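You operate a simulated robot arm through the tools that you are given. There is no shell and no other tool.

You are at the controls of a simulated robot arm. One attempt, no reset.

## Task
Check the counter: zero it and jog the big board just past the sensor.
Fine: the mushroom stop is latched: pull it up and press reset once; press zero once; leave the start button alone; the count ends on 1, the board's end under 15 cm past the sensor.

Only the result counts: the job must be done as asked and must still hold three seconds after the hand-in. Knocking over, shifting, dropping, spilling or breaking anything else fails it.

## Robot
A 7-joint arm with a three-finger gripper, fixed in place. Base frame: the origin is at the foot of the arm, x ahead of it, y to its left, z up. Units: mm, degrees, N and s.
Its first joint turns from -166.0 to 166.0 degrees. Payload 2.69 kg.
The TCP is the grasp point between the finger pads, 30 mm short of the fingertips. In the tool frame z runs along the fingers and y along their closing line. Largest opening 128 mm; the body of the gripper starts 117 mm behind the TCP.
Orientation is told as [roll, pitch, yaw] about the base's x, y, z axes, in that order, counted from this pose: with the fingers straight down and closing along the base's y, the tool's x points along the base's -x, its y along +y and its z along -z.

## Interface
- The arm moves only by the tool drive_tool. Its argument "rows" is a list of rows, each an object of numbers (a shift or turn left out is 0, a gripper value left out holds the last): "tx", "ty", "tz": the shift along the base's x, y, z in mm; "ax", "ay", "az": the turn, a rotation vector about the base's x, y, z in degrees. In form: [{"tx": .., "ty": .., "tz": .., "ax": .., "ay": .., "az": ..}, ...]. A call has 1 to 20 rows; each row shifts and turns the commanded pose from where the row before left it. "jaw" is the opening, from 0 (shut) to 1 (fully open), set as the call begins (left out, the last holds). Rows are played at 5 a second. More than 50 mm and 8.6 degrees between two rows, or a gripper value outside its range, and nothing of the call is played. A pose out of reach is approached as far as the arm can. The call stops where the force on the tool passes 90 N (or 10 N more than at its start, if that is more) or the arm is blocked; 0.2 s more then pass. The fingers move at their own pace and stop on an object; they squeeze with about 24 N. The grip force told is the motor's: it shows also when the fingers shut on nothing. Time passes only in rows, and 0.2 s behind the last, so rows that do not move let the fingers close. The reply holds the time, the measured pose of the TCP, the force on the tool along the base axes, the opening and the grip force, in the units named above and with some noise, with the torque about the TCP (base axes, N m) and any sound that the robot's microphone picked up.
- Cameras (640 x 400 px; columns grow to the right, rows downward): "scene" is fixed at [400.5, 650.1, 1050.5]; the picture's right is [-0.86, -0.52, 0.00], its down [-0.13, 0.21, -0.97] and it looks along [0.50, -0.83, -0.25] (base axes); focal length 307 px, centre (320, 200). "wrist" rides on the gripper at [58, 54, -131] in the tool frame; the picture's right is [-0.68, 0.74, 0.00], its down [-0.62, -0.57, -0.55] and it looks along [-0.40, -0.37, 0.84] (tool axes); focal length 234 px, centre (320, 200). There is no depth. A picture from a camera that has moved, and an enlarged one, comes with that camera's place and axes in the base frame and with its lens.
- get_image(camera): a new picture of that camera. No time passes.
- raise_lower(by): slides the trunk up (or, below 0, down) by that many mm; the arm rides with it, the base frame stays. It gives what a move gives, with no picture.
- close_up(camera, box): a new picture of the part [left, top, right, bottom] of that camera's present view, enlarged. No time passes.
- hand_in(): hands the job in; it is judged then, once.

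Places have to be worked out from the pictures, the camera data and where the tool is seen. Open the gripper and draw the arm clear of the work before you hand the job in, unless the task says otherwise.

The tools are called after "Call:" as a command line: name --argument value ..., lists and objects as JSON in quotes. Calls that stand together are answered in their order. drive_tool: Moves the arm, as the interface text tells. Its arguments: {"type":"object","properties":{"rows":{"type":"array"},"jaw":{"type":"number"}},"required":["rows"]} The other tools are called the same way: raise_lower (by) slides the trunk up or down; get_image (camera) takes a picture; close_up (camera, box) takes an enlarged picture of a part of a camera's view; hand_in () hands the job in.

At the start:

```text
t: 0.0
position: [732.3, 154.4, 1002.2]
orientation: [-0.1, 0.0, 0.0]
wrist_force: [0.7, -0.2, 0.2]
moment: [-0.01, 0.0, -0.03]
width: 128.0
grip_force: 0.0
trunk travel left (down, up): [-25.0, 325.0]
```

scene: 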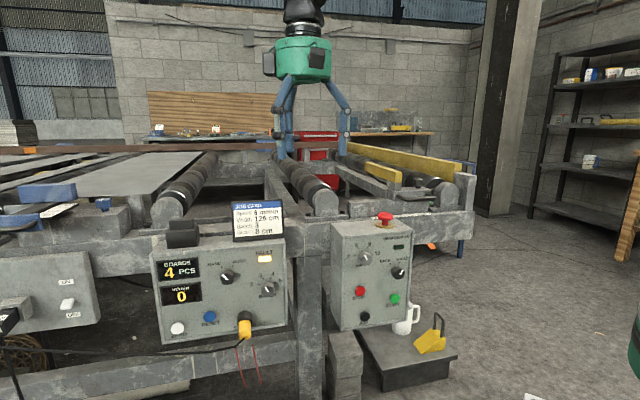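
wrist: 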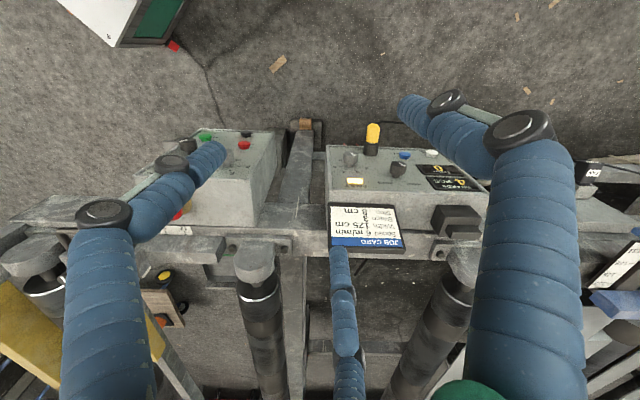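

I start by studying the panels in detail; the scene view shows two control boxes (counter on the left, drive panel with mushroom stop on the right).

Call:
close_up --camera "scene" --box '[140, 190, 300, 350]'

Call:
close_up --camera "scene" --box '[310, 200, 430, 340]'

Call:
close_up --camera "scene" --box '[0, 120, 200, 245]'

Call:
close_up --camera "scene" --box '[0, 240, 160, 360]'

Call:
close_up --camera "wrist" --box '[160, 90, 500, 300]'

```text
2.50 times, centred on (220, 270) of scene
camera zoom: at [400.5, 650.1, 1050.5], right [-0.86, -0.52, 0.0], down [-0.13, 0.21, -0.97], along [0.5, -0.83, -0.25], focal length 767 px, centre (570, 25)
```

zoom: 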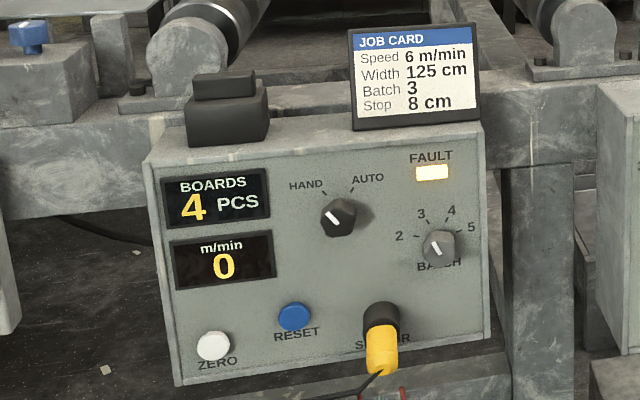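

```text
2.86 times, centred on (370, 270) of scene
camera zoom: at [400.5, 650.1, 1050.5], right [-0.86, -0.52, 0.0], down [-0.13, 0.21, -0.97], along [0.5, -0.83, -0.25], focal length 876 px, centre (177, 0)
```

zoom: 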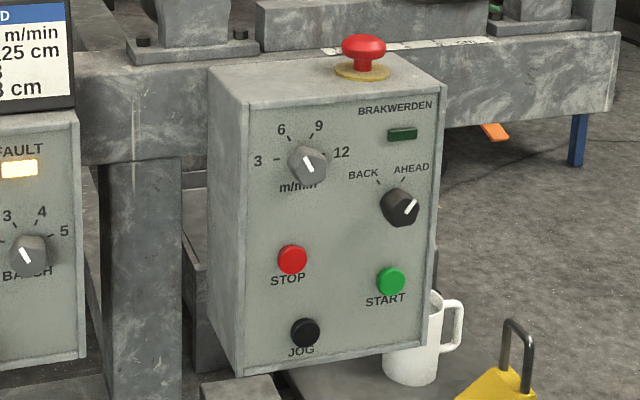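

```text
3.20 times, centred on (100, 182) of scene
camera zoom: at [400.5, 650.1, 1050.5], right [-0.86, -0.52, 0.0], down [-0.13, 0.21, -0.97], along [0.5, -0.83, -0.25], focal length 982 px, centre (1024, 256)
```

zoom: 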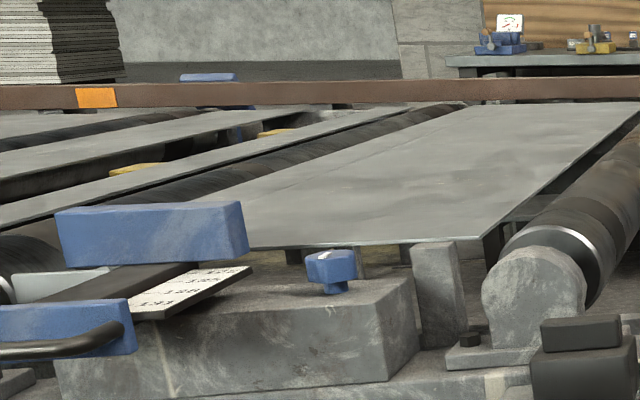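

```text
3.33 times, centred on (80, 300) of scene
camera zoom: at [400.5, 650.1, 1050.5], right [-0.86, -0.52, 0.0], down [-0.13, 0.21, -0.97], along [0.5, -0.83, -0.25], focal length 1022 px, centre (1120, -133)
```

zoom: 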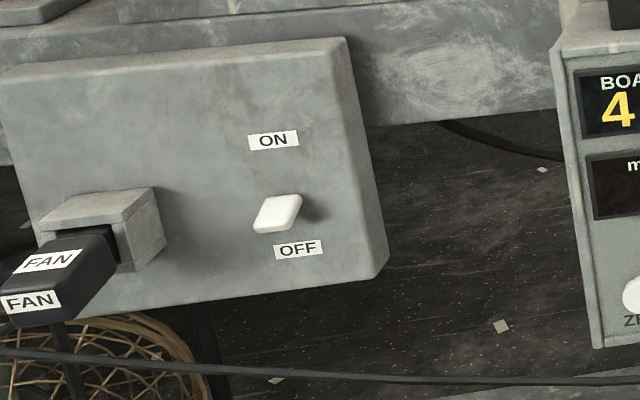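

```text
1.88 times, centred on (330, 195) of wrist
camera zoom: at [673.0, 207.5, 1133.2], right [0.68, 0.74, 0.0], down [0.62, -0.57, 0.55], along [0.4, -0.37, -0.84], focal length 441 px, centre (301, 209)
```

zoom: 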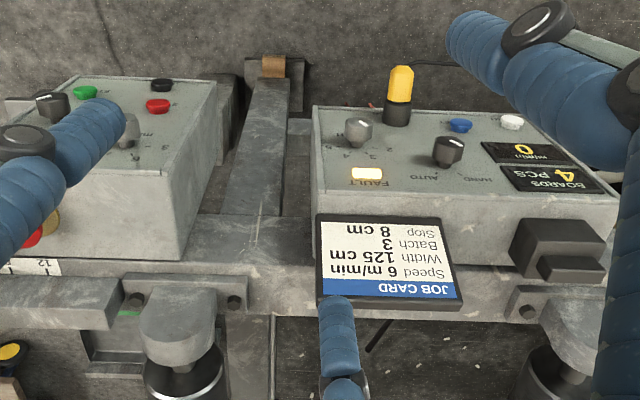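

The counter shows 4 PCS with FAULT lit, HAND mode, AHEAD set, and the mushroom stop sits around (682, -191, 768) by triangulation. I close the gripper in place to see what the fingers look like when shut.

Call:
drive_tool --rows '[{"tx": 0}, {"tx": 0}, {"tx": 0}]' --jaw 0

Call:
get_image --camera "wrist"

Call:
close_up --camera "scene" --box '[220, 0, 420, 200]'

Call:
close_up --camera "scene" --box '[320, 140, 480, 260]'

```text
t: 0.8
position: [731.7, 155.1, 1001.6]
orientation: [0.1, 0.0, 0.0]
wrist_force: [-0.4, 0.4, 0.0]
moment: [-0.02, 0.01, -0.02]
width: 1.9
grip_force: 23.5
trunk travel left (down, up): [-25.0, 325.0]
```

```text
taken
camera wrist: at [673.0, 207.5, 1133.2], right [0.68, 0.74, 0.0], down [0.62, -0.57, 0.55], along [0.4, -0.37, -0.84], focal length 234 px, centre (320, 200)
```

wrist: 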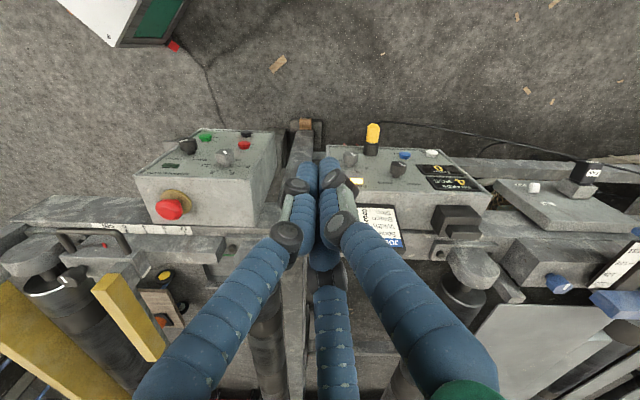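

```text
2.00 times, centred on (320, 100) of scene
camera zoom: at [400.5, 650.1, 1050.5], right [-0.86, -0.52, 0.0], down [-0.13, 0.21, -0.97], along [0.5, -0.83, -0.25], focal length 613 px, centre (320, 400)
```

zoom: 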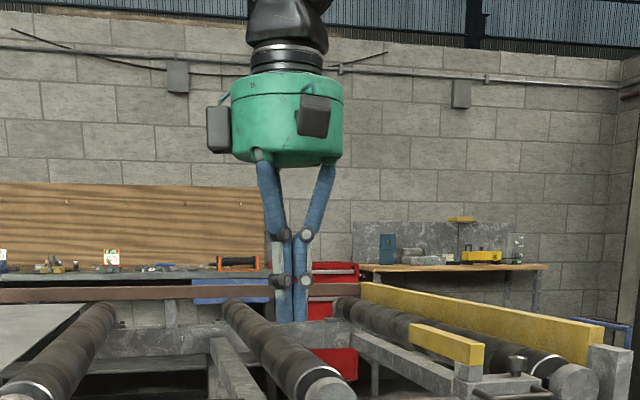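

```text
3.33 times, centred on (400, 200) of scene
camera zoom: at [400.5, 650.1, 1050.5], right [-0.86, -0.52, 0.0], down [-0.13, 0.21, -0.97], along [0.5, -0.83, -0.25], focal length 1022 px, centre (53, 200)
```

zoom: 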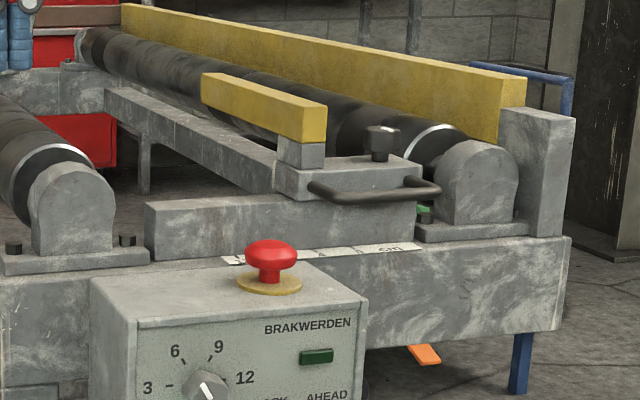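

With the jaws shut the view is clear. I take enlarged wrist views of both panels and of the board/sensor area to triangulate positions.

Call:
close_up --camera "wrist" --box '[120, 110, 300, 240]'

Call:
close_up --camera "wrist" --box '[320, 110, 500, 260]'

Call:
close_up --camera "wrist" --box '[440, 160, 640, 400]'

Call:
close_up --camera "scene" --box '[130, 140, 300, 250]'

```text
3.08 times, centred on (210, 175) of wrist
camera zoom: at [673.0, 207.5, 1133.2], right [0.68, 0.74, 0.0], down [0.62, -0.57, 0.55], along [0.4, -0.37, -0.84], focal length 720 px, centre (658, 277)
```

zoom: 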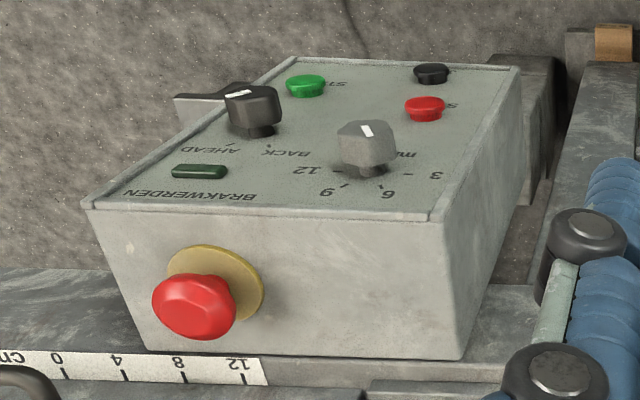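

```text
2.67 times, centred on (410, 185) of wrist
camera zoom: at [673.0, 207.5, 1133.2], right [0.68, 0.74, 0.0], down [0.62, -0.57, 0.55], along [0.4, -0.37, -0.84], focal length 624 px, centre (80, 240)
```

zoom: 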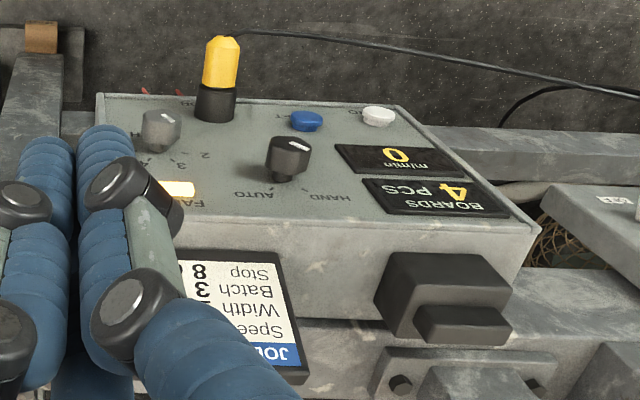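

```text
1.67 times, centred on (540, 280) of wrist
camera zoom: at [673.0, 207.5, 1133.2], right [0.68, 0.74, 0.0], down [0.62, -0.57, 0.55], along [0.4, -0.37, -0.84], focal length 390 px, centre (-47, 67)
```

zoom: 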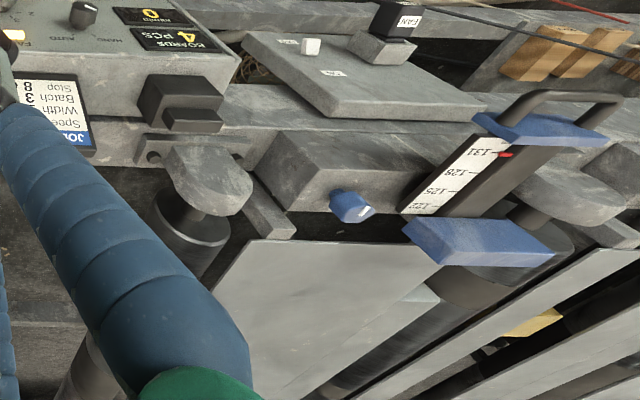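

```text
3.64 times, centred on (215, 195) of scene
camera zoom: at [400.5, 650.1, 1050.5], right [-0.86, -0.52, 0.0], down [-0.13, 0.21, -0.97], along [0.5, -0.83, -0.25], focal length 1115 px, centre (702, 218)
```

zoom: 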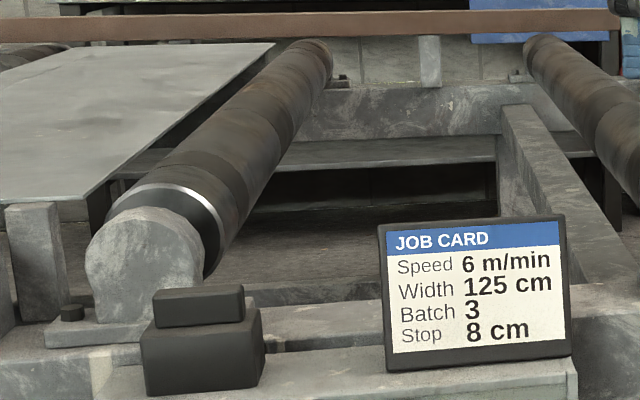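

The panels run at 45° in the base plane: ZERO ≈ (1050,268,543), RESET ≈ (993,212,564), JOG ≈ (677,-52,529), mushroom ≈ (670,-148,795). I move the tool out over the counter side, keeping height, to see the board's end and locate the sensor.

Call:
drive_tool --rows '[{"tx": 30, "ty": 20, "tz": 10}, {"tx": 30, "ty": 20, "tz": 10}, {"tx": 30, "ty": 20, "tz": 10}, {"tx": 30, "ty": 20, "tz": 10}, {"tx": 30, "ty": 20, "tz": 10}]'

Call:
get_image --camera "wrist"

Call:
get_image --camera "scene"

```text
t: 2.0
position: [881.7, 254.0, 1052.3]
orientation: [0.0, 0.1, 0.0]
wrist_force: [-0.2, 0.1, 0.1]
moment: [0.03, -0.01, 0.04]
width: 2.3
grip_force: 23.9
trunk travel left (down, up): [-25.0, 325.0]
```

```text
taken
camera wrist: at [823.2, 307.6, 1183.0], right [0.68, 0.74, 0.0], down [0.62, -0.57, 0.55], along [0.4, -0.37, -0.84], focal length 234 px, centre (320, 200)
```

wrist: 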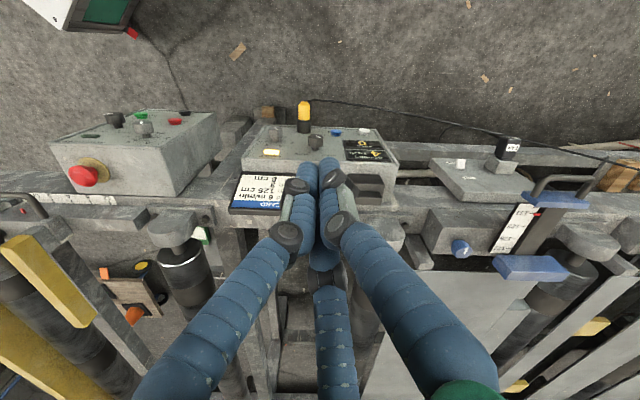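

```text
taken
```

scene: 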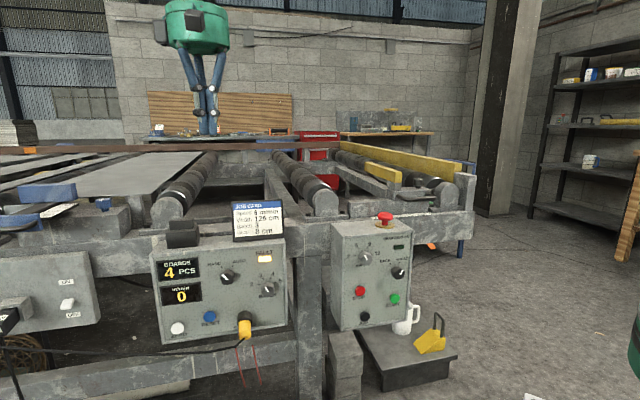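

I look closer at candidate sensor items in this view before moving on.

Call:
close_up --camera "wrist" --box '[360, 120, 640, 300]'

Call:
close_up --camera "wrist" --box '[0, 180, 260, 380]'

Call:
close_up --camera "wrist" --box '[220, 90, 420, 220]'

Call:
close_up --camera "scene" --box '[0, 130, 240, 260]'

```text
2.22 times, centred on (500, 210) of wrist
camera zoom: at [823.2, 307.6, 1183.0], right [0.68, 0.74, 0.0], down [0.62, -0.57, 0.55], along [0.4, -0.37, -0.84], focal length 520 px, centre (-80, 178)
```

zoom: 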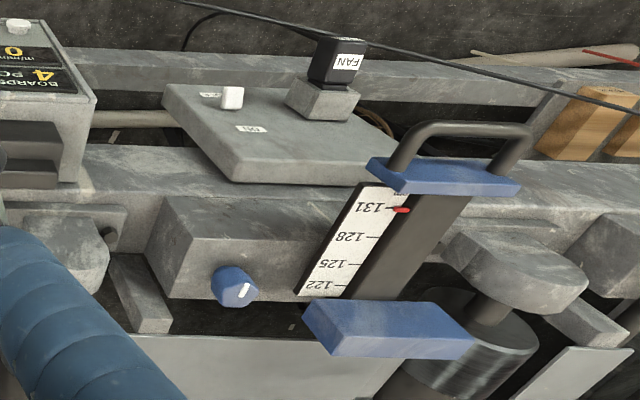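

```text
2.00 times, centred on (130, 280) of wrist
camera zoom: at [823.2, 307.6, 1183.0], right [0.68, 0.74, 0.0], down [0.62, -0.57, 0.55], along [0.4, -0.37, -0.84], focal length 468 px, centre (700, 40)
```

zoom: 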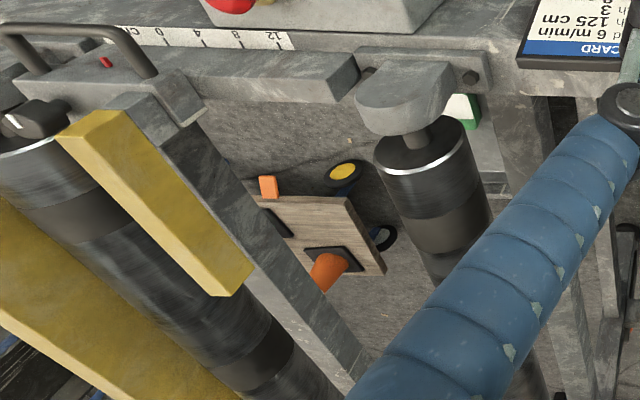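

```text
3.08 times, centred on (320, 155) of wrist
camera zoom: at [823.2, 307.6, 1183.0], right [0.68, 0.74, 0.0], down [0.62, -0.57, 0.55], along [0.4, -0.37, -0.84], focal length 720 px, centre (320, 338)
```

zoom: 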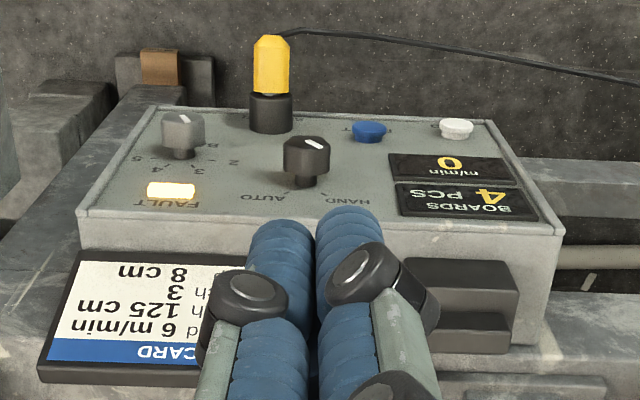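

```text
2.67 times, centred on (120, 195) of scene
camera zoom: at [400.5, 650.1, 1050.5], right [-0.86, -0.52, 0.0], down [-0.13, 0.21, -0.97], along [0.5, -0.83, -0.25], focal length 818 px, centre (853, 213)
```

zoom: 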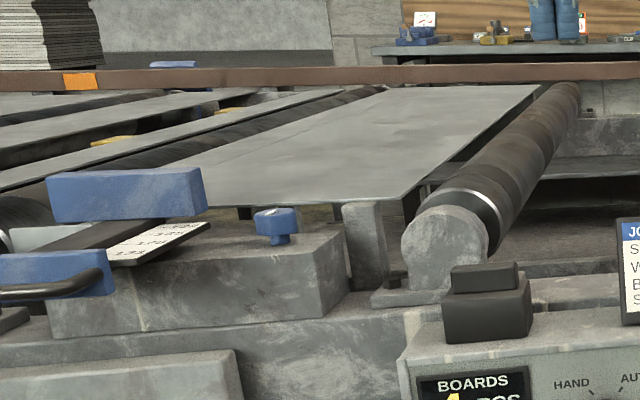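

The sensor's cable runs off to the left (upstream), so I need a view up the line. I turn the tool about the vertical so the wrist camera faces upstream.

Call:
drive_tool --rows '[{"az": 8, "tz": 10}, {"az": 8, "tz": 10}, {"az": 8, "tz": 10}, {"az": 8, "tz": 10}, {"az": 8, "tz": 10}, {"az": 8}, {"az": 8}, {"az": 8}, {"az": 8}, {"az": 8}, {"az": 7}]'

Call:
get_image --camera "wrist"

```text
t: 4.4
position: [881.8, 252.8, 1101.6]
orientation: [-0.1, 0.0, 87.2]
wrist_force: [-0.7, 0.3, 0.7]
moment: [-0.02, 0.0, 0.01]
width: 2.3
grip_force: 23.9
trunk travel left (down, up): [-25.0, 325.0]
```

```text
taken
camera wrist: at [825.0, 197.8, 1233.5], right [-0.7, 0.71, 0.0], down [0.6, 0.59, 0.55], along [0.39, 0.39, -0.84], focal length 234 px, centre (320, 200)
```

wrist: 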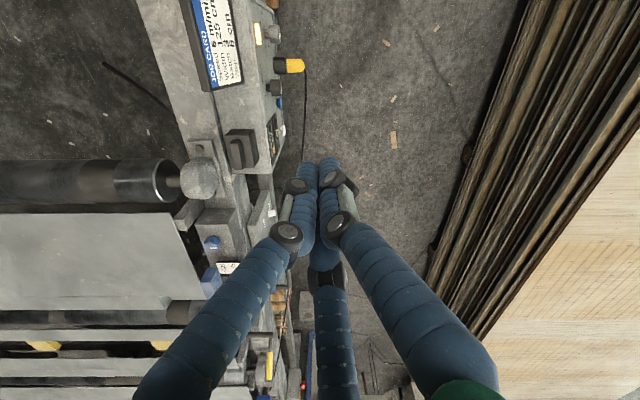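

Now the camera looks up the line but steeply. I tilt the tool about 30° toward upstream for a longer view of boards and sensor.

Call:
drive_tool --rows '[{"ax": 5.6, "ay": -5.6}, {"ax": 5.6, "ay": -5.6}, {"ax": 5.6, "ay": -5.6}, {"ax": 5.6, "ay": -5.6}]'

Call:
get_image --camera "wrist"

```text
t: 5.4
position: [883.9, 254.1, 1102.8]
orientation: [-22.7, -22.9, 91.7]
wrist_force: [0.6, -0.9, 0.3]
moment: [-0.04, 0.01, 0.01]
width: 2.0
grip_force: 24.2
trunk travel left (down, up): [-25.0, 325.0]
```

```text
taken
camera wrist: at [784.8, 158.2, 1172.4], right [-0.7, 0.71, 0.0], down [0.3, 0.29, 0.91], along [0.65, 0.64, -0.42], focal length 234 px, centre (320, 200)
```

wrist: 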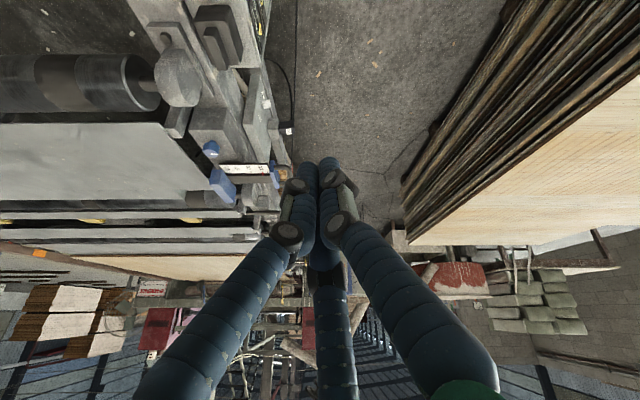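

Upside-down but informative; I enlarge the line portion.

Call:
close_up --camera "wrist" --box '[0, 80, 300, 290]'

Call:
close_up --camera "wrist" --box '[100, 0, 320, 140]'

Call:
close_up --camera "wrist" --box '[0, 180, 160, 280]'

```text
1.90 times, centred on (150, 185) of wrist
camera zoom: at [784.8, 158.2, 1172.4], right [-0.7, 0.71, 0.0], down [0.3, 0.29, 0.91], along [0.65, 0.64, -0.42], focal length 446 px, centre (644, 229)
```

zoom: 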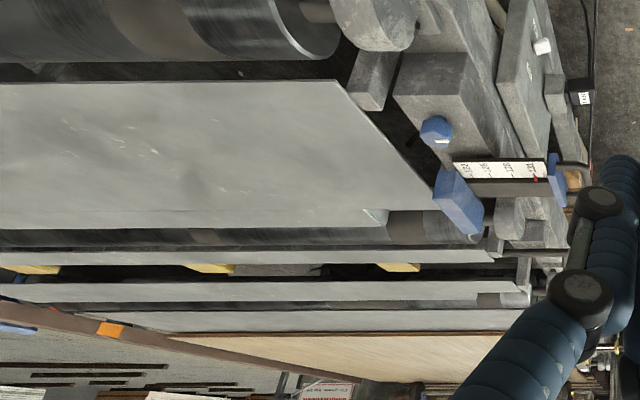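

```text
2.86 times, centred on (210, 70) of wrist
camera zoom: at [784.8, 158.2, 1172.4], right [-0.7, 0.71, 0.0], down [0.3, 0.29, 0.91], along [0.65, 0.64, -0.42], focal length 669 px, centre (634, 571)
```

zoom: 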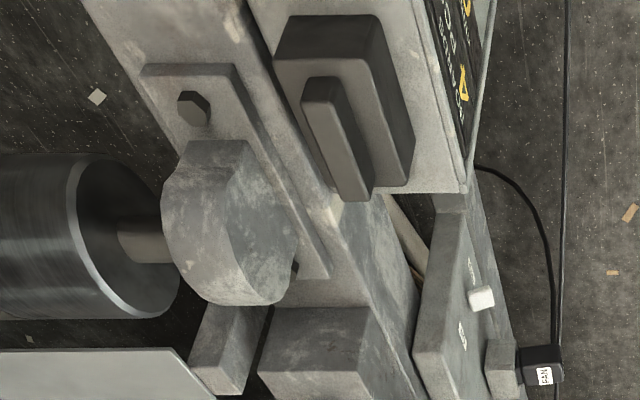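

```text
4.00 times, centred on (80, 230) of wrist
camera zoom: at [784.8, 158.2, 1172.4], right [-0.7, 0.71, 0.0], down [0.3, 0.29, 0.91], along [0.65, 0.64, -0.42], focal length 937 px, centre (1280, 80)
```

zoom: 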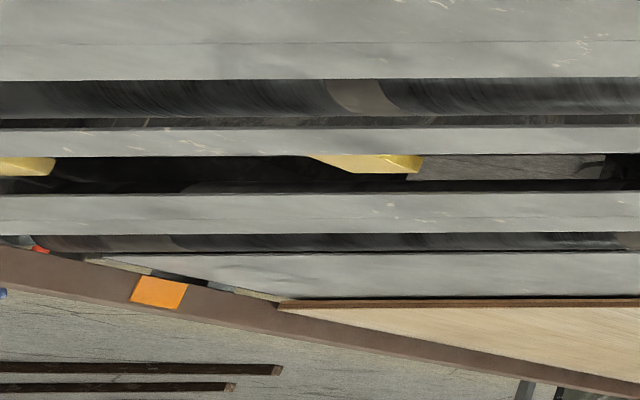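

No separate sensor body stands upstream; the black block at the counter box's left end (T≈901 along the line) near the roller is the likely sensor, and the board's leading end is ~10 cm before it. I straighten the tool and travel above the mushroom with yaw 45°.

Call:
drive_tool --rows '[{"ax": -5.6, "ay": 5.6}, {"ax": -5.6, "ay": 5.6}, {"ax": -5.6, "ay": 5.6}, {"ax": -5.6, "ay": 5.6}, {"tx": -19.4, "ty": -36.5, "tz": -8, "az": -3.8}, {"tx": -19.4, "ty": -36.5, "tz": -8, "az": -3.8}, {"tx": -19.4, "ty": -36.5, "tz": -8, "az": -3.8}, {"tx": -19.4, "ty": -36.5, "tz": -8, "az": -3.8}, {"tx": -19.4, "ty": -36.5, "tz": -8, "az": -3.8}, {"tx": -19.4, "ty": -36.5, "tz": -8, "az": -3.8}, {"tx": -19.4, "ty": -36.5, "tz": -8, "az": -3.8}, {"tx": -19.4, "ty": -36.5, "tz": -8, "az": -3.8}, {"tx": -19.4, "ty": -36.5, "tz": -8, "az": -3.8}, {"tx": -19.4, "ty": -36.5, "tz": -8, "az": -3.8}, {"tx": -19.4, "ty": -36.5, "tz": -8, "az": -3.8}]'

Call:
get_image --camera "wrist"

Call:
get_image --camera "scene"

```text
t: 8.6
position: [667.5, -146.8, 1013.6]
orientation: [0.1, 0.1, 45.2]
wrist_force: [0.5, 0.0, 0.1]
moment: [-0.05, 0.02, 0.0]
width: 2.4
grip_force: 23.9
trunk travel left (down, up): [-25.0, 325.0]
```

```text
taken
camera wrist: at [588.6, -151.3, 1143.9], right [-0.05, 1.0, 0.0], down [0.84, 0.04, 0.55], along [0.55, 0.02, -0.84], focal length 234 px, centre (320, 200)
```

wrist: 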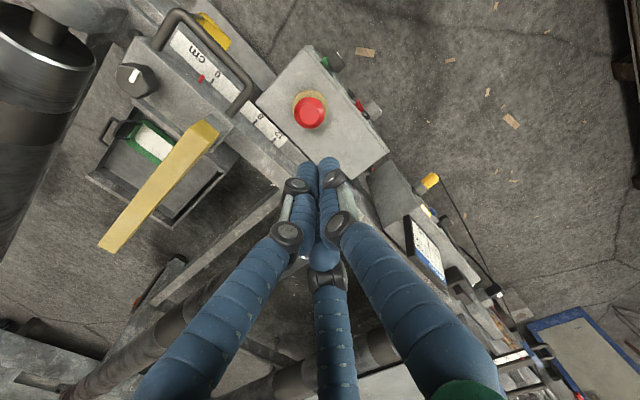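

```text
taken
```

scene: 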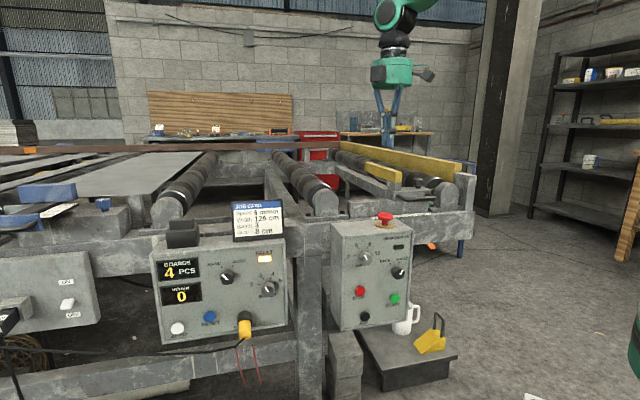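

The mushroom appears at wrist pixel (309,112), which together with the earlier rays puts its head near (668,-162,788). I enlarge it to refine.

Call:
close_up --camera "wrist" --box '[230, 40, 400, 190]'

Call:
close_up --camera "scene" --box '[340, 190, 430, 250]'

```text
2.67 times, centred on (315, 115) of wrist
camera zoom: at [588.6, -151.3, 1143.9], right [-0.05, 1.0, 0.0], down [0.84, 0.04, 0.55], along [0.55, 0.02, -0.84], focal length 624 px, centre (333, 427)
```

zoom: 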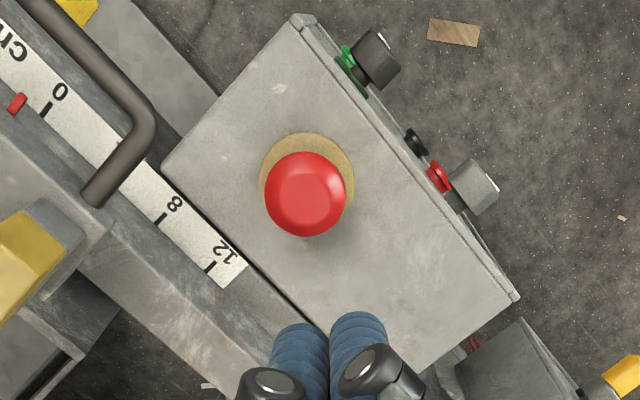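

```text
6.67 times, centred on (385, 220) of scene
camera zoom: at [400.5, 650.1, 1050.5], right [-0.86, -0.52, 0.0], down [-0.13, 0.21, -0.97], along [0.5, -0.83, -0.25], focal length 2045 px, centre (-113, 67)
```

zoom: 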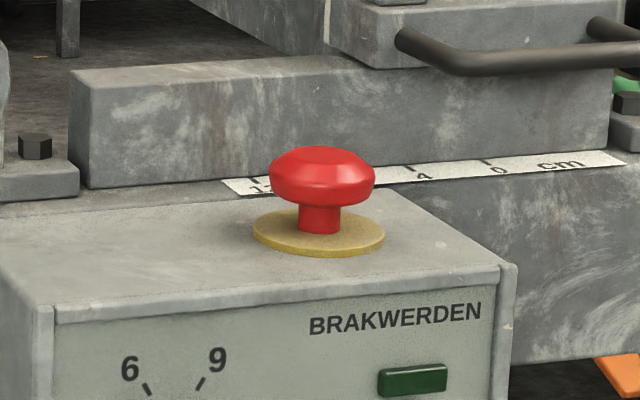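

Head centre works out to about (669,-163,784), 46 mm across, with the ring/box top at ~760. I open the jaws to ~83 mm and come down to z≈860 over it to check alignment.

Call:
drive_tool --rows '[{"tx": 1.5, "ty": -15.8}, {"tz": -40}, {"tz": -40}, {"tz": -40}, {"tz": -33}]' --jaw 0.65

Call:
get_image --camera "wrist"

Call:
close_up --camera "scene" --box '[320, 110, 460, 250]'

```text
t: 9.8
position: [670.8, -161.2, 861.3]
orientation: [-0.1, 0.0, 45.1]
wrist_force: [0.6, -0.1, 0.5]
moment: [-0.03, -0.09, 0.01]
width: 82.9
grip_force: 0.0
trunk travel left (down, up): [-25.0, 325.0]
```

```text
taken
camera wrist: at [590.6, -167.0, 992.2], right [-0.05, 1.0, 0.0], down [0.83, 0.04, 0.55], along [0.55, 0.03, -0.84], focal length 234 px, centre (320, 200)
```

wrist: 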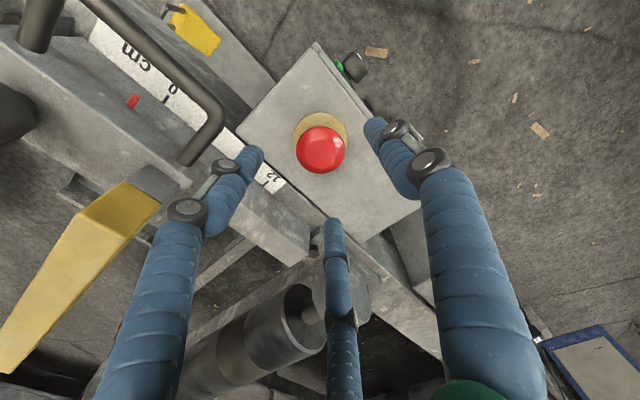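

```text
2.86 times, centred on (390, 180) of scene
camera zoom: at [400.5, 650.1, 1050.5], right [-0.86, -0.52, 0.0], down [-0.13, 0.21, -0.97], along [0.5, -0.83, -0.25], focal length 876 px, centre (120, 257)
```

zoom: 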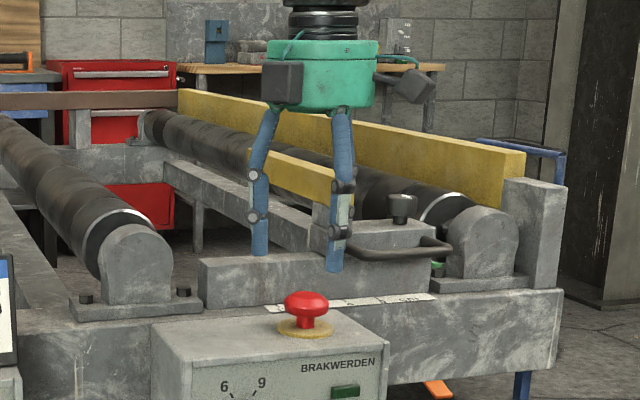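

The head sits right on the tool axis (pixel ~ (321,149) as predicted), and the fingers clear the slide handle. I descend 60 mm to bring the pads around the head with the fingertips just above the ring.

Call:
drive_tool --rows '[{"tz": -20}, {"tz": -20}, {"tz": -10}, {"tz": -8}]' --jaw 0.6

Call:
get_image --camera "wrist"

Call:
close_up --camera "scene" --box '[340, 160, 430, 250]'

```text
t: 10.8
position: [671.1, -162.4, 803.3]
orientation: [0.0, 0.0, 45.2]
wrist_force: [0.5, 0.0, 0.6]
moment: [-0.01, 0.02, -0.01]
width: 76.9
grip_force: 0.1
trunk travel left (down, up): [-25.0, 325.0]
```

```text
taken
camera wrist: at [590.2, -167.4, 934.2], right [-0.05, 1.0, 0.0], down [0.83, 0.04, 0.55], along [0.55, 0.03, -0.84], focal length 234 px, centre (320, 200)
```

wrist: 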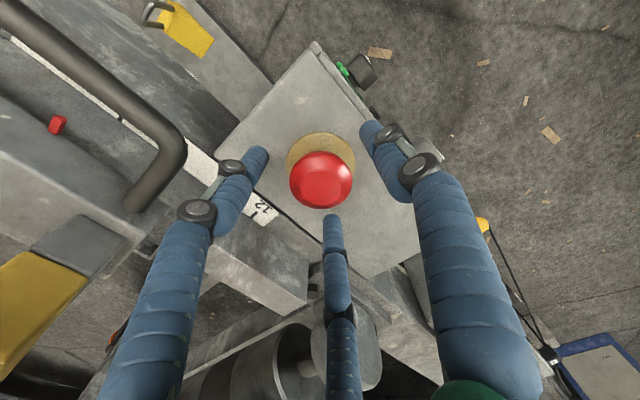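

```text
4.44 times, centred on (385, 205) of scene
camera zoom: at [400.5, 650.1, 1050.5], right [-0.86, -0.52, 0.0], down [-0.13, 0.21, -0.97], along [0.5, -0.83, -0.25], focal length 1363 px, centre (31, 178)
```

zoom: 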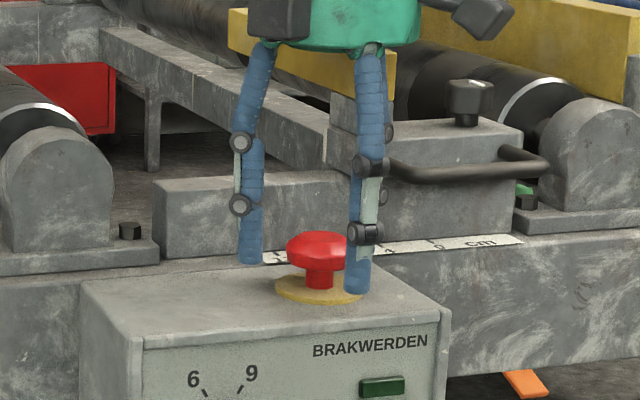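

The fingers surround the head with tips just above the ring. I close the jaws on the head and let them settle.

Call:
drive_tool --rows '[{"tz": 0}, {"tz": 0}, {"tz": 0}, {"tz": 0}]' --jaw 0

Call:
get_image --camera "wrist"

Call:
close_up --camera "scene" --box '[340, 160, 430, 250]'

```text
t: 11.8
position: [672.4, -162.5, 803.6]
orientation: [-0.1, 0.1, 45.2]
wrist_force: [19.2, 9.6, -0.8]
moment: [0.31, -0.71, -0.09]
width: 44.1
grip_force: 44.6
trunk travel left (down, up): [-25.0, 325.0]
```

```text
taken
camera wrist: at [591.5, -167.0, 934.4], right [-0.05, 1.0, 0.0], down [0.83, 0.04, 0.55], along [0.55, 0.02, -0.84], focal length 234 px, centre (320, 200)
```

wrist: 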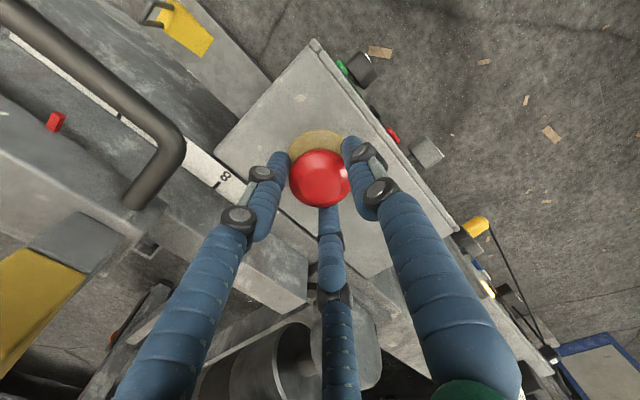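

```text
4.44 times, centred on (385, 205) of scene
camera zoom: at [400.5, 650.1, 1050.5], right [-0.86, -0.52, 0.0], down [-0.13, 0.21, -0.97], along [0.5, -0.83, -0.25], focal length 1363 px, centre (31, 178)
```

zoom: 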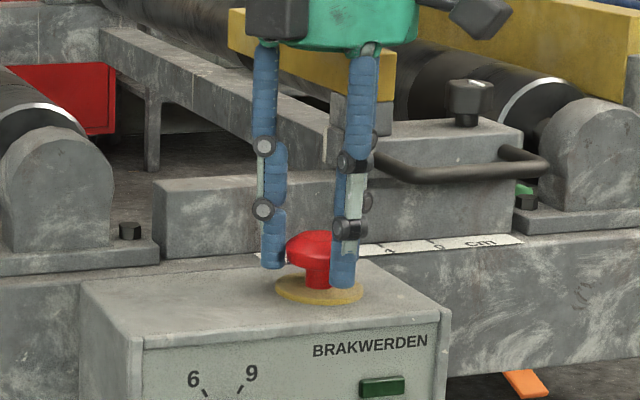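

The head is gripped (44 mm, 44 N) with a modest side load toward +x+y; I ease that and pull straight up in small steps.

Call:
drive_tool --rows '[{"tx": 1.2, "ty": 0.6}, {"tz": 2}, {"tz": 2}, {"tz": 2}, {"tz": 2}]'

Call:
close_up --camera "scene" --box '[340, 160, 430, 250]'

Call:
close_up --camera "scene" --box '[140, 190, 300, 350]'

```text
t: 13.0
position: [671.6, -162.2, 809.1]
orientation: [0.0, 0.0, 45.2]
wrist_force: [12.8, -3.8, 0.3]
moment: [-0.17, -0.12, -0.14]
width: 44.1
grip_force: 44.9
trunk travel left (down, up): [-25.0, 325.0]
```

```text
4.44 times, centred on (385, 205) of scene
camera zoom: at [400.5, 650.1, 1050.5], right [-0.86, -0.52, 0.0], down [-0.13, 0.21, -0.97], along [0.5, -0.83, -0.25], focal length 1363 px, centre (31, 178)
```

zoom: 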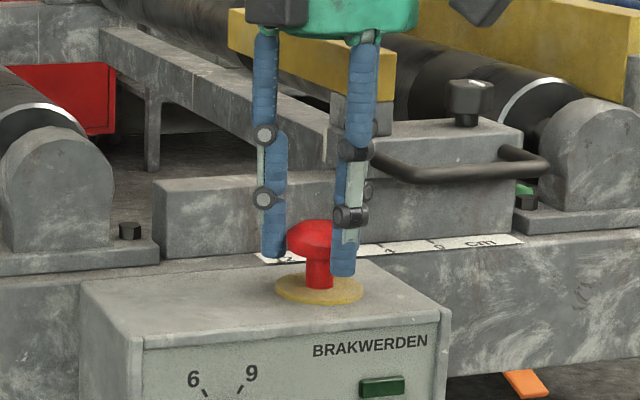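

```text
2.50 times, centred on (220, 270) of scene
camera zoom: at [400.5, 650.1, 1050.5], right [-0.86, -0.52, 0.0], down [-0.13, 0.21, -0.97], along [0.5, -0.83, -0.25], focal length 767 px, centre (570, 25)
```

zoom: 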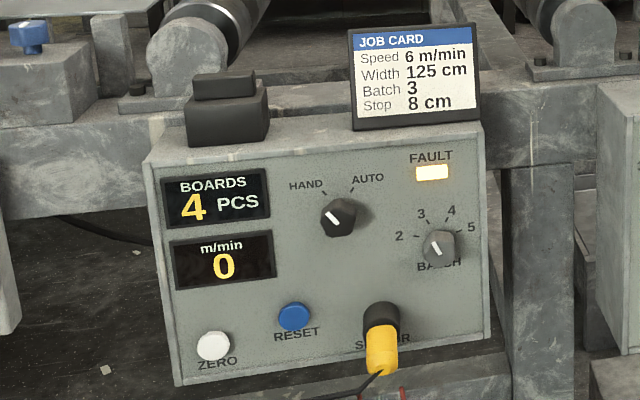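

The head has followed up about 6–8 mm with little resistance. I continue lifting gently to find its end stop.

Call:
drive_tool --rows '[{"tz": 2}, {"tz": 2}, {"tz": 2}]'

Call:
close_up --camera "scene" --box '[340, 160, 430, 250]'

```text
t: 13.8
position: [673.0, -161.9, 815.4]
orientation: [0.1, 0.0, 45.2]
wrist_force: [15.8, -10.3, -13.1]
moment: [-0.44, -0.82, -0.1]
width: 44.4
grip_force: 45.0
trunk travel left (down, up): [-25.0, 325.0]
```

```text
4.44 times, centred on (385, 205) of scene
camera zoom: at [400.5, 650.1, 1050.5], right [-0.86, -0.52, 0.0], down [-0.13, 0.21, -0.97], along [0.5, -0.83, -0.25], focal length 1363 px, centre (31, 178)
```

zoom: 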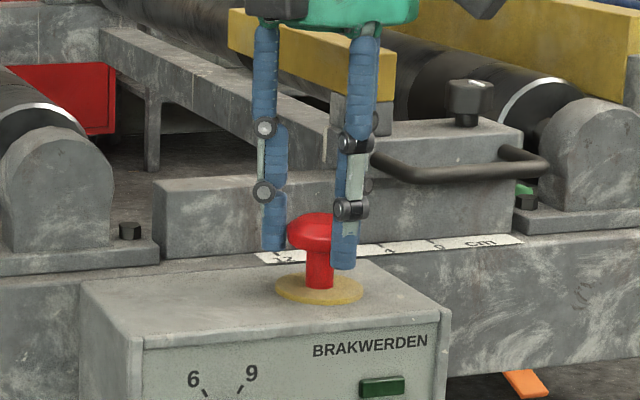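

Now a 13 N downward load appears—the head is at its upper stop after ~12 mm of travel. I pull 2 mm more to be sure, then open and look whether it stays up.

Call:
drive_tool --rows '[{"tz": 1.5}, {"tz": 1}, {"tz": 0}]'

Call:
close_up --camera "scene" --box '[340, 160, 430, 250]'

```text
t: 14.6
position: [672.2, -163.4, 817.0]
orientation: [0.1, 0.1, 45.3]
wrist_force: [22.0, -14.0, -42.0]
moment: [-0.26, -0.38, -0.01]
width: 44.7
grip_force: 44.6
trunk travel left (down, up): [-25.0, 325.0]
```

```text
4.44 times, centred on (385, 205) of scene
camera zoom: at [400.5, 650.1, 1050.5], right [-0.86, -0.52, 0.0], down [-0.13, 0.21, -0.97], along [0.5, -0.83, -0.25], focal length 1363 px, centre (31, 178)
```

zoom: 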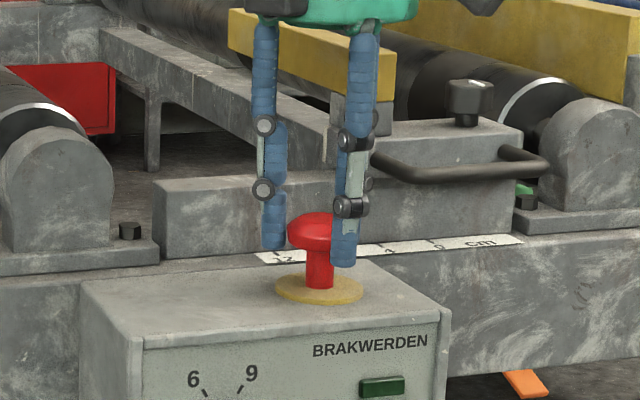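

42 N at the same head height confirms the upper stop. I relax the pull by 2.5 mm, open the jaws, then rise clear.

Call:
drive_tool --rows '[{"tz": -1.5}, {"tz": -0.8}]'

Call:
drive_tool --rows '[{"tz": 0}, {"tz": 0}, {"tz": 0}]' --jaw 0.65

Call:
close_up --camera "scene" --box '[340, 160, 430, 250]'

Call:
get_image --camera "wrist"

```text
t: 15.2
position: [671.2, -163.2, 817.7]
orientation: [0.1, 0.0, 45.3]
wrist_force: [8.3, -11.8, -20.2]
moment: [-0.27, 0.51, 0.02]
width: 44.6
grip_force: 45.3
trunk travel left (down, up): [-25.0, 325.0]
```

```text
t: 16.0
position: [672.5, -161.7, 817.4]
orientation: [0.1, 0.0, 45.2]
wrist_force: [0.1, -0.5, -0.3]
moment: [-0.04, 0.02, 0.01]
width: 83.0
grip_force: 0.0
trunk travel left (down, up): [-25.0, 325.0]
```

```text
4.44 times, centred on (385, 205) of scene
camera zoom: at [400.5, 650.1, 1050.5], right [-0.86, -0.52, 0.0], down [-0.13, 0.21, -0.97], along [0.5, -0.83, -0.25], focal length 1363 px, centre (31, 178)
```

zoom: 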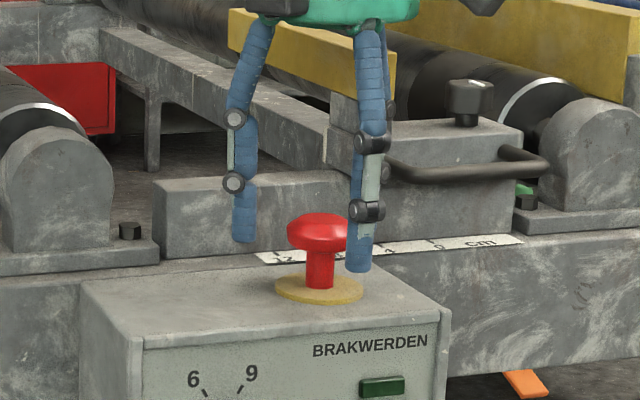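

```text
taken
camera wrist: at [591.5, -166.5, 948.4], right [-0.05, 1.0, 0.0], down [0.84, 0.04, 0.55], along [0.55, 0.03, -0.84], focal length 234 px, centre (320, 200)
```

wrist: 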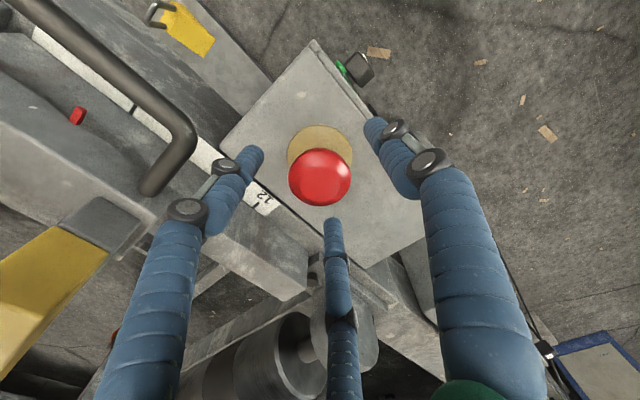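

The mushroom stays up after release. I rise clear, close the jaws, and travel to a staging point in front of the counter panel while turning the tool to yaw 135° (so that the camera ends above the tool once it is tilted forward).

Call:
drive_tool --rows '[{"tz": 40}, {"tz": 48}, {"tz": 48}, {"tz": 48}]'

Call:
drive_tool --rows '[{"tx": 19.4, "ty": 43.8, "az": 8.1}, {"tx": 19.4, "ty": 43.8, "az": 8.1}, {"tx": 19.4, "ty": 43.8, "az": 8.1}, {"tx": 19.4, "ty": 43.8, "az": 8.1}, {"tx": 19.4, "ty": 43.8, "az": 8.1}, {"tx": 19.4, "ty": 43.8, "az": 8.1}, {"tx": 19.4, "ty": 43.8, "az": 8.1}, {"tx": 19.4, "ty": 43.8, "az": 8.1}, {"tx": 19.4, "ty": 43.8, "az": 8.1}, {"tx": 19.4, "ty": 43.8, "az": 8.1}, {"tx": 19.4, "ty": 43.8, "az": 8.1}]' --jaw 0

Call:
get_image --camera "wrist"

Call:
get_image --camera "scene"

```text
t: 17.0
position: [672.4, -162.9, 1000.0]
orientation: [0.2, 0.2, 45.1]
wrist_force: [0.5, -0.9, 0.1]
moment: [0.01, 0.0, -0.02]
width: 83.3
grip_force: 0.1
trunk travel left (down, up): [-25.0, 325.0]
```

```text
t: 19.4
position: [884.9, 319.6, 1002.0]
orientation: [0.1, 0.0, 134.4]
wrist_force: [0.0, -0.1, 0.4]
moment: [0.06, -0.05, -0.02]
width: 2.2
grip_force: 24.0
trunk travel left (down, up): [-25.0, 325.0]
```

```text
taken
camera wrist: at [886.5, 239.6, 1133.5], right [-1.0, -0.03, 0.0], down [-0.03, 0.84, 0.55], along [-0.02, 0.55, -0.84], focal length 234 px, centre (320, 200)
```

wrist: 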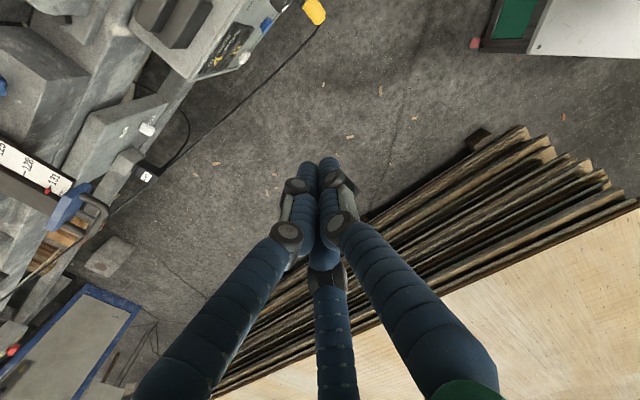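

```text
taken
```

scene: 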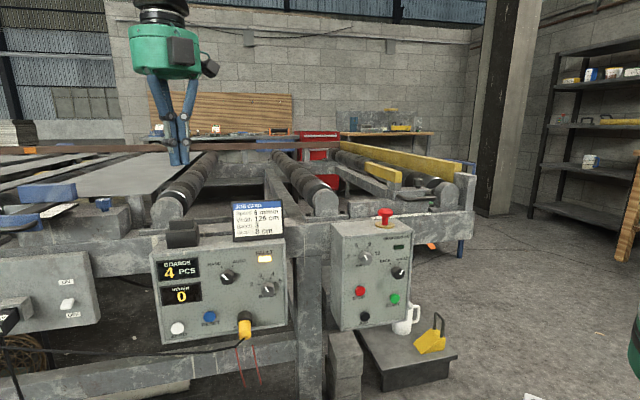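

Arm is well placed in front of the counter panel. I tilt the tool forward toward the panel (heading −45°, ending ~25° below horizontal) while lowering to about z=680.

Call:
drive_tool --rows '[{"ax": -5.1, "ay": -5.1, "tz": -36}, {"ax": -5.1, "ay": -5.1, "tz": -36}, {"ax": -5.1, "ay": -5.1, "tz": -36}, {"ax": -5.1, "ay": -5.1, "tz": -36}, {"ax": -5.1, "ay": -5.1, "tz": -36}, {"ax": -5.1, "ay": -5.1, "tz": -36}, {"ax": -5.1, "ay": -5.1, "tz": -36}, {"ax": -5.1, "ay": -5.1, "tz": -36}, {"ax": -5.1, "ay": -5.1, "tz": -36}]'

Call:
get_image --camera "wrist"

Call:
get_image --camera "scene"

```text
t: 21.4
position: [884.8, 321.2, 677.9]
orientation: [-1.8, 64.9, 133.0]
wrist_force: [-0.3, -0.4, 1.5]
moment: [0.14, 0.13, 0.01]
width: 2.1
grip_force: 24.2
trunk travel left (down, up): [-25.0, 325.0]
```

```text
taken
camera wrist: at [779.8, 347.9, 786.1], right [-0.72, -0.31, -0.62], down [-0.13, 0.94, -0.32], along [0.68, -0.15, -0.71], focal length 234 px, centre (320, 200)
```

wrist: 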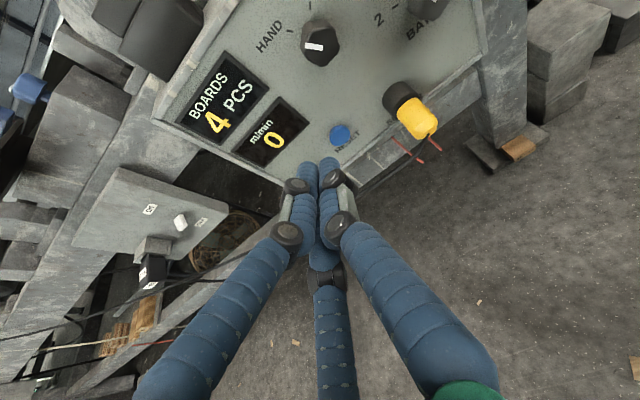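

```text
taken
```

scene: 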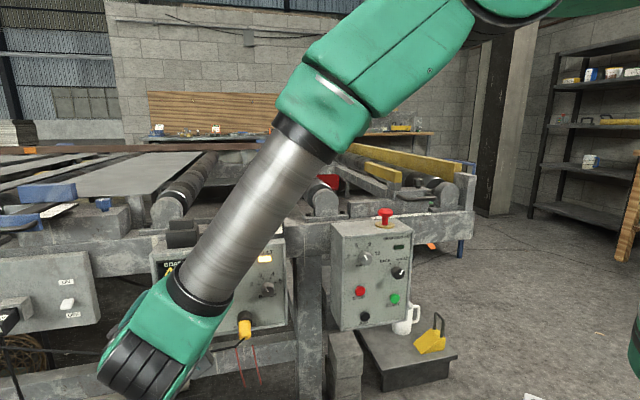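

The wrist view now shows RESET at pixel (341,134); combining rays gives RESET ≈ (990,208,567). I move the closed tip to about 40 mm in front of it.

Call:
drive_tool --rows '[{"tx": 19.2, "ty": -21.9, "tz": -34}, {"tx": 19.2, "ty": -21.9, "tz": -34}, {"tx": 19.2, "ty": -21.9, "tz": -34}]'

Call:
get_image --camera "wrist"

Call:
close_up --camera "wrist" --box '[240, 60, 400, 220]'

Call:
get_image --camera "scene"

```text
t: 22.2
position: [943.1, 253.6, 575.0]
orientation: [-1.4, 65.0, 133.4]
wrist_force: [0.1, 0.4, 0.9]
moment: [0.05, 0.05, -0.01]
width: 2.4
grip_force: 23.3
trunk travel left (down, up): [-25.0, 325.0]
```

```text
taken
camera wrist: at [836.8, 281.4, 683.8], right [-0.72, -0.31, -0.62], down [-0.13, 0.94, -0.32], along [0.68, -0.15, -0.72], focal length 234 px, centre (320, 200)
```

wrist: 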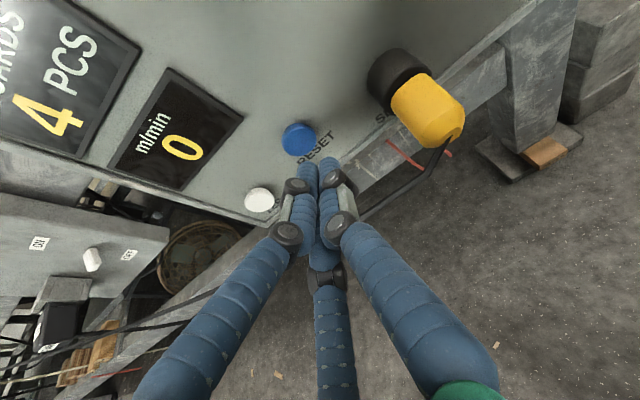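

```text
2.50 times, centred on (320, 140) of wrist
camera zoom: at [836.8, 281.4, 683.8], right [-0.72, -0.31, -0.62], down [-0.13, 0.94, -0.32], along [0.68, -0.15, -0.72], focal length 585 px, centre (320, 350)
```

zoom: 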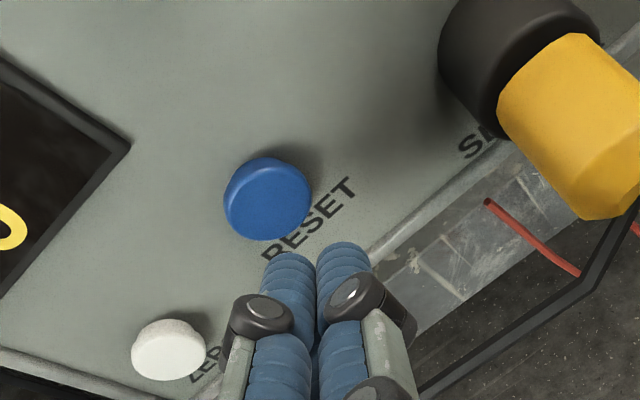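

```text
taken
```

scene: 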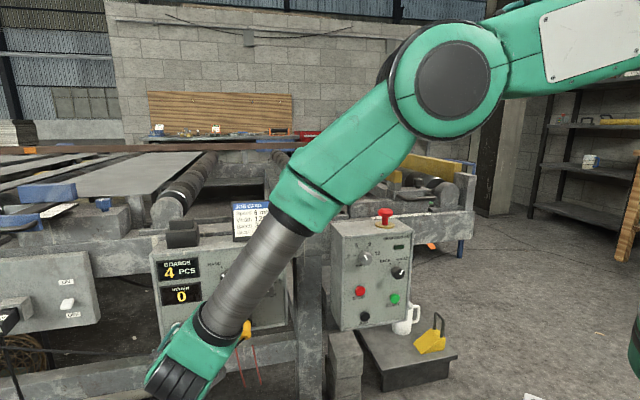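

The tip lines up with RESET laterally (offset <2 mm) with ~35 mm to go along the panel normal. I advance 27 mm and check.

Call:
drive_tool --rows '[{"tx": 7.1, "ty": -7.1, "tz": 0.5}, {"tx": 7.1, "ty": -7.1, "tz": 0.5}, {"tx": 4.9, "ty": -4.9}]'

Call:
close_up --camera "wrist" --box '[240, 60, 400, 220]'

```text
t: 23.0
position: [962.4, 234.4, 576.7]
orientation: [-1.4, 64.9, 133.3]
wrist_force: [0.0, 0.1, -0.2]
moment: [-0.01, 0.0, 0.01]
width: 2.2
grip_force: 23.8
trunk travel left (down, up): [-25.0, 325.0]
```

```text
2.50 times, centred on (320, 140) of wrist
camera zoom: at [856.0, 262.0, 684.6], right [-0.72, -0.31, -0.62], down [-0.13, 0.94, -0.32], along [0.68, -0.15, -0.72], focal length 585 px, centre (320, 350)
```

zoom: 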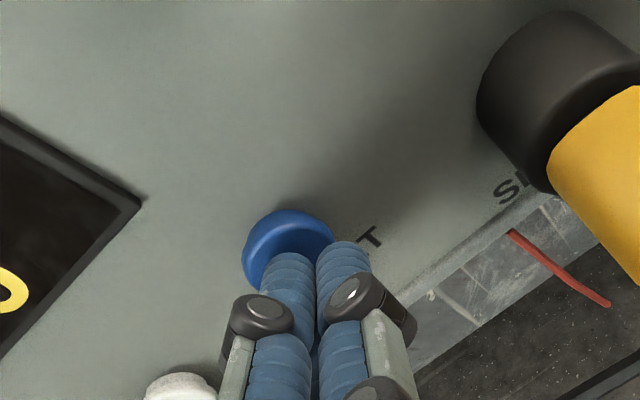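

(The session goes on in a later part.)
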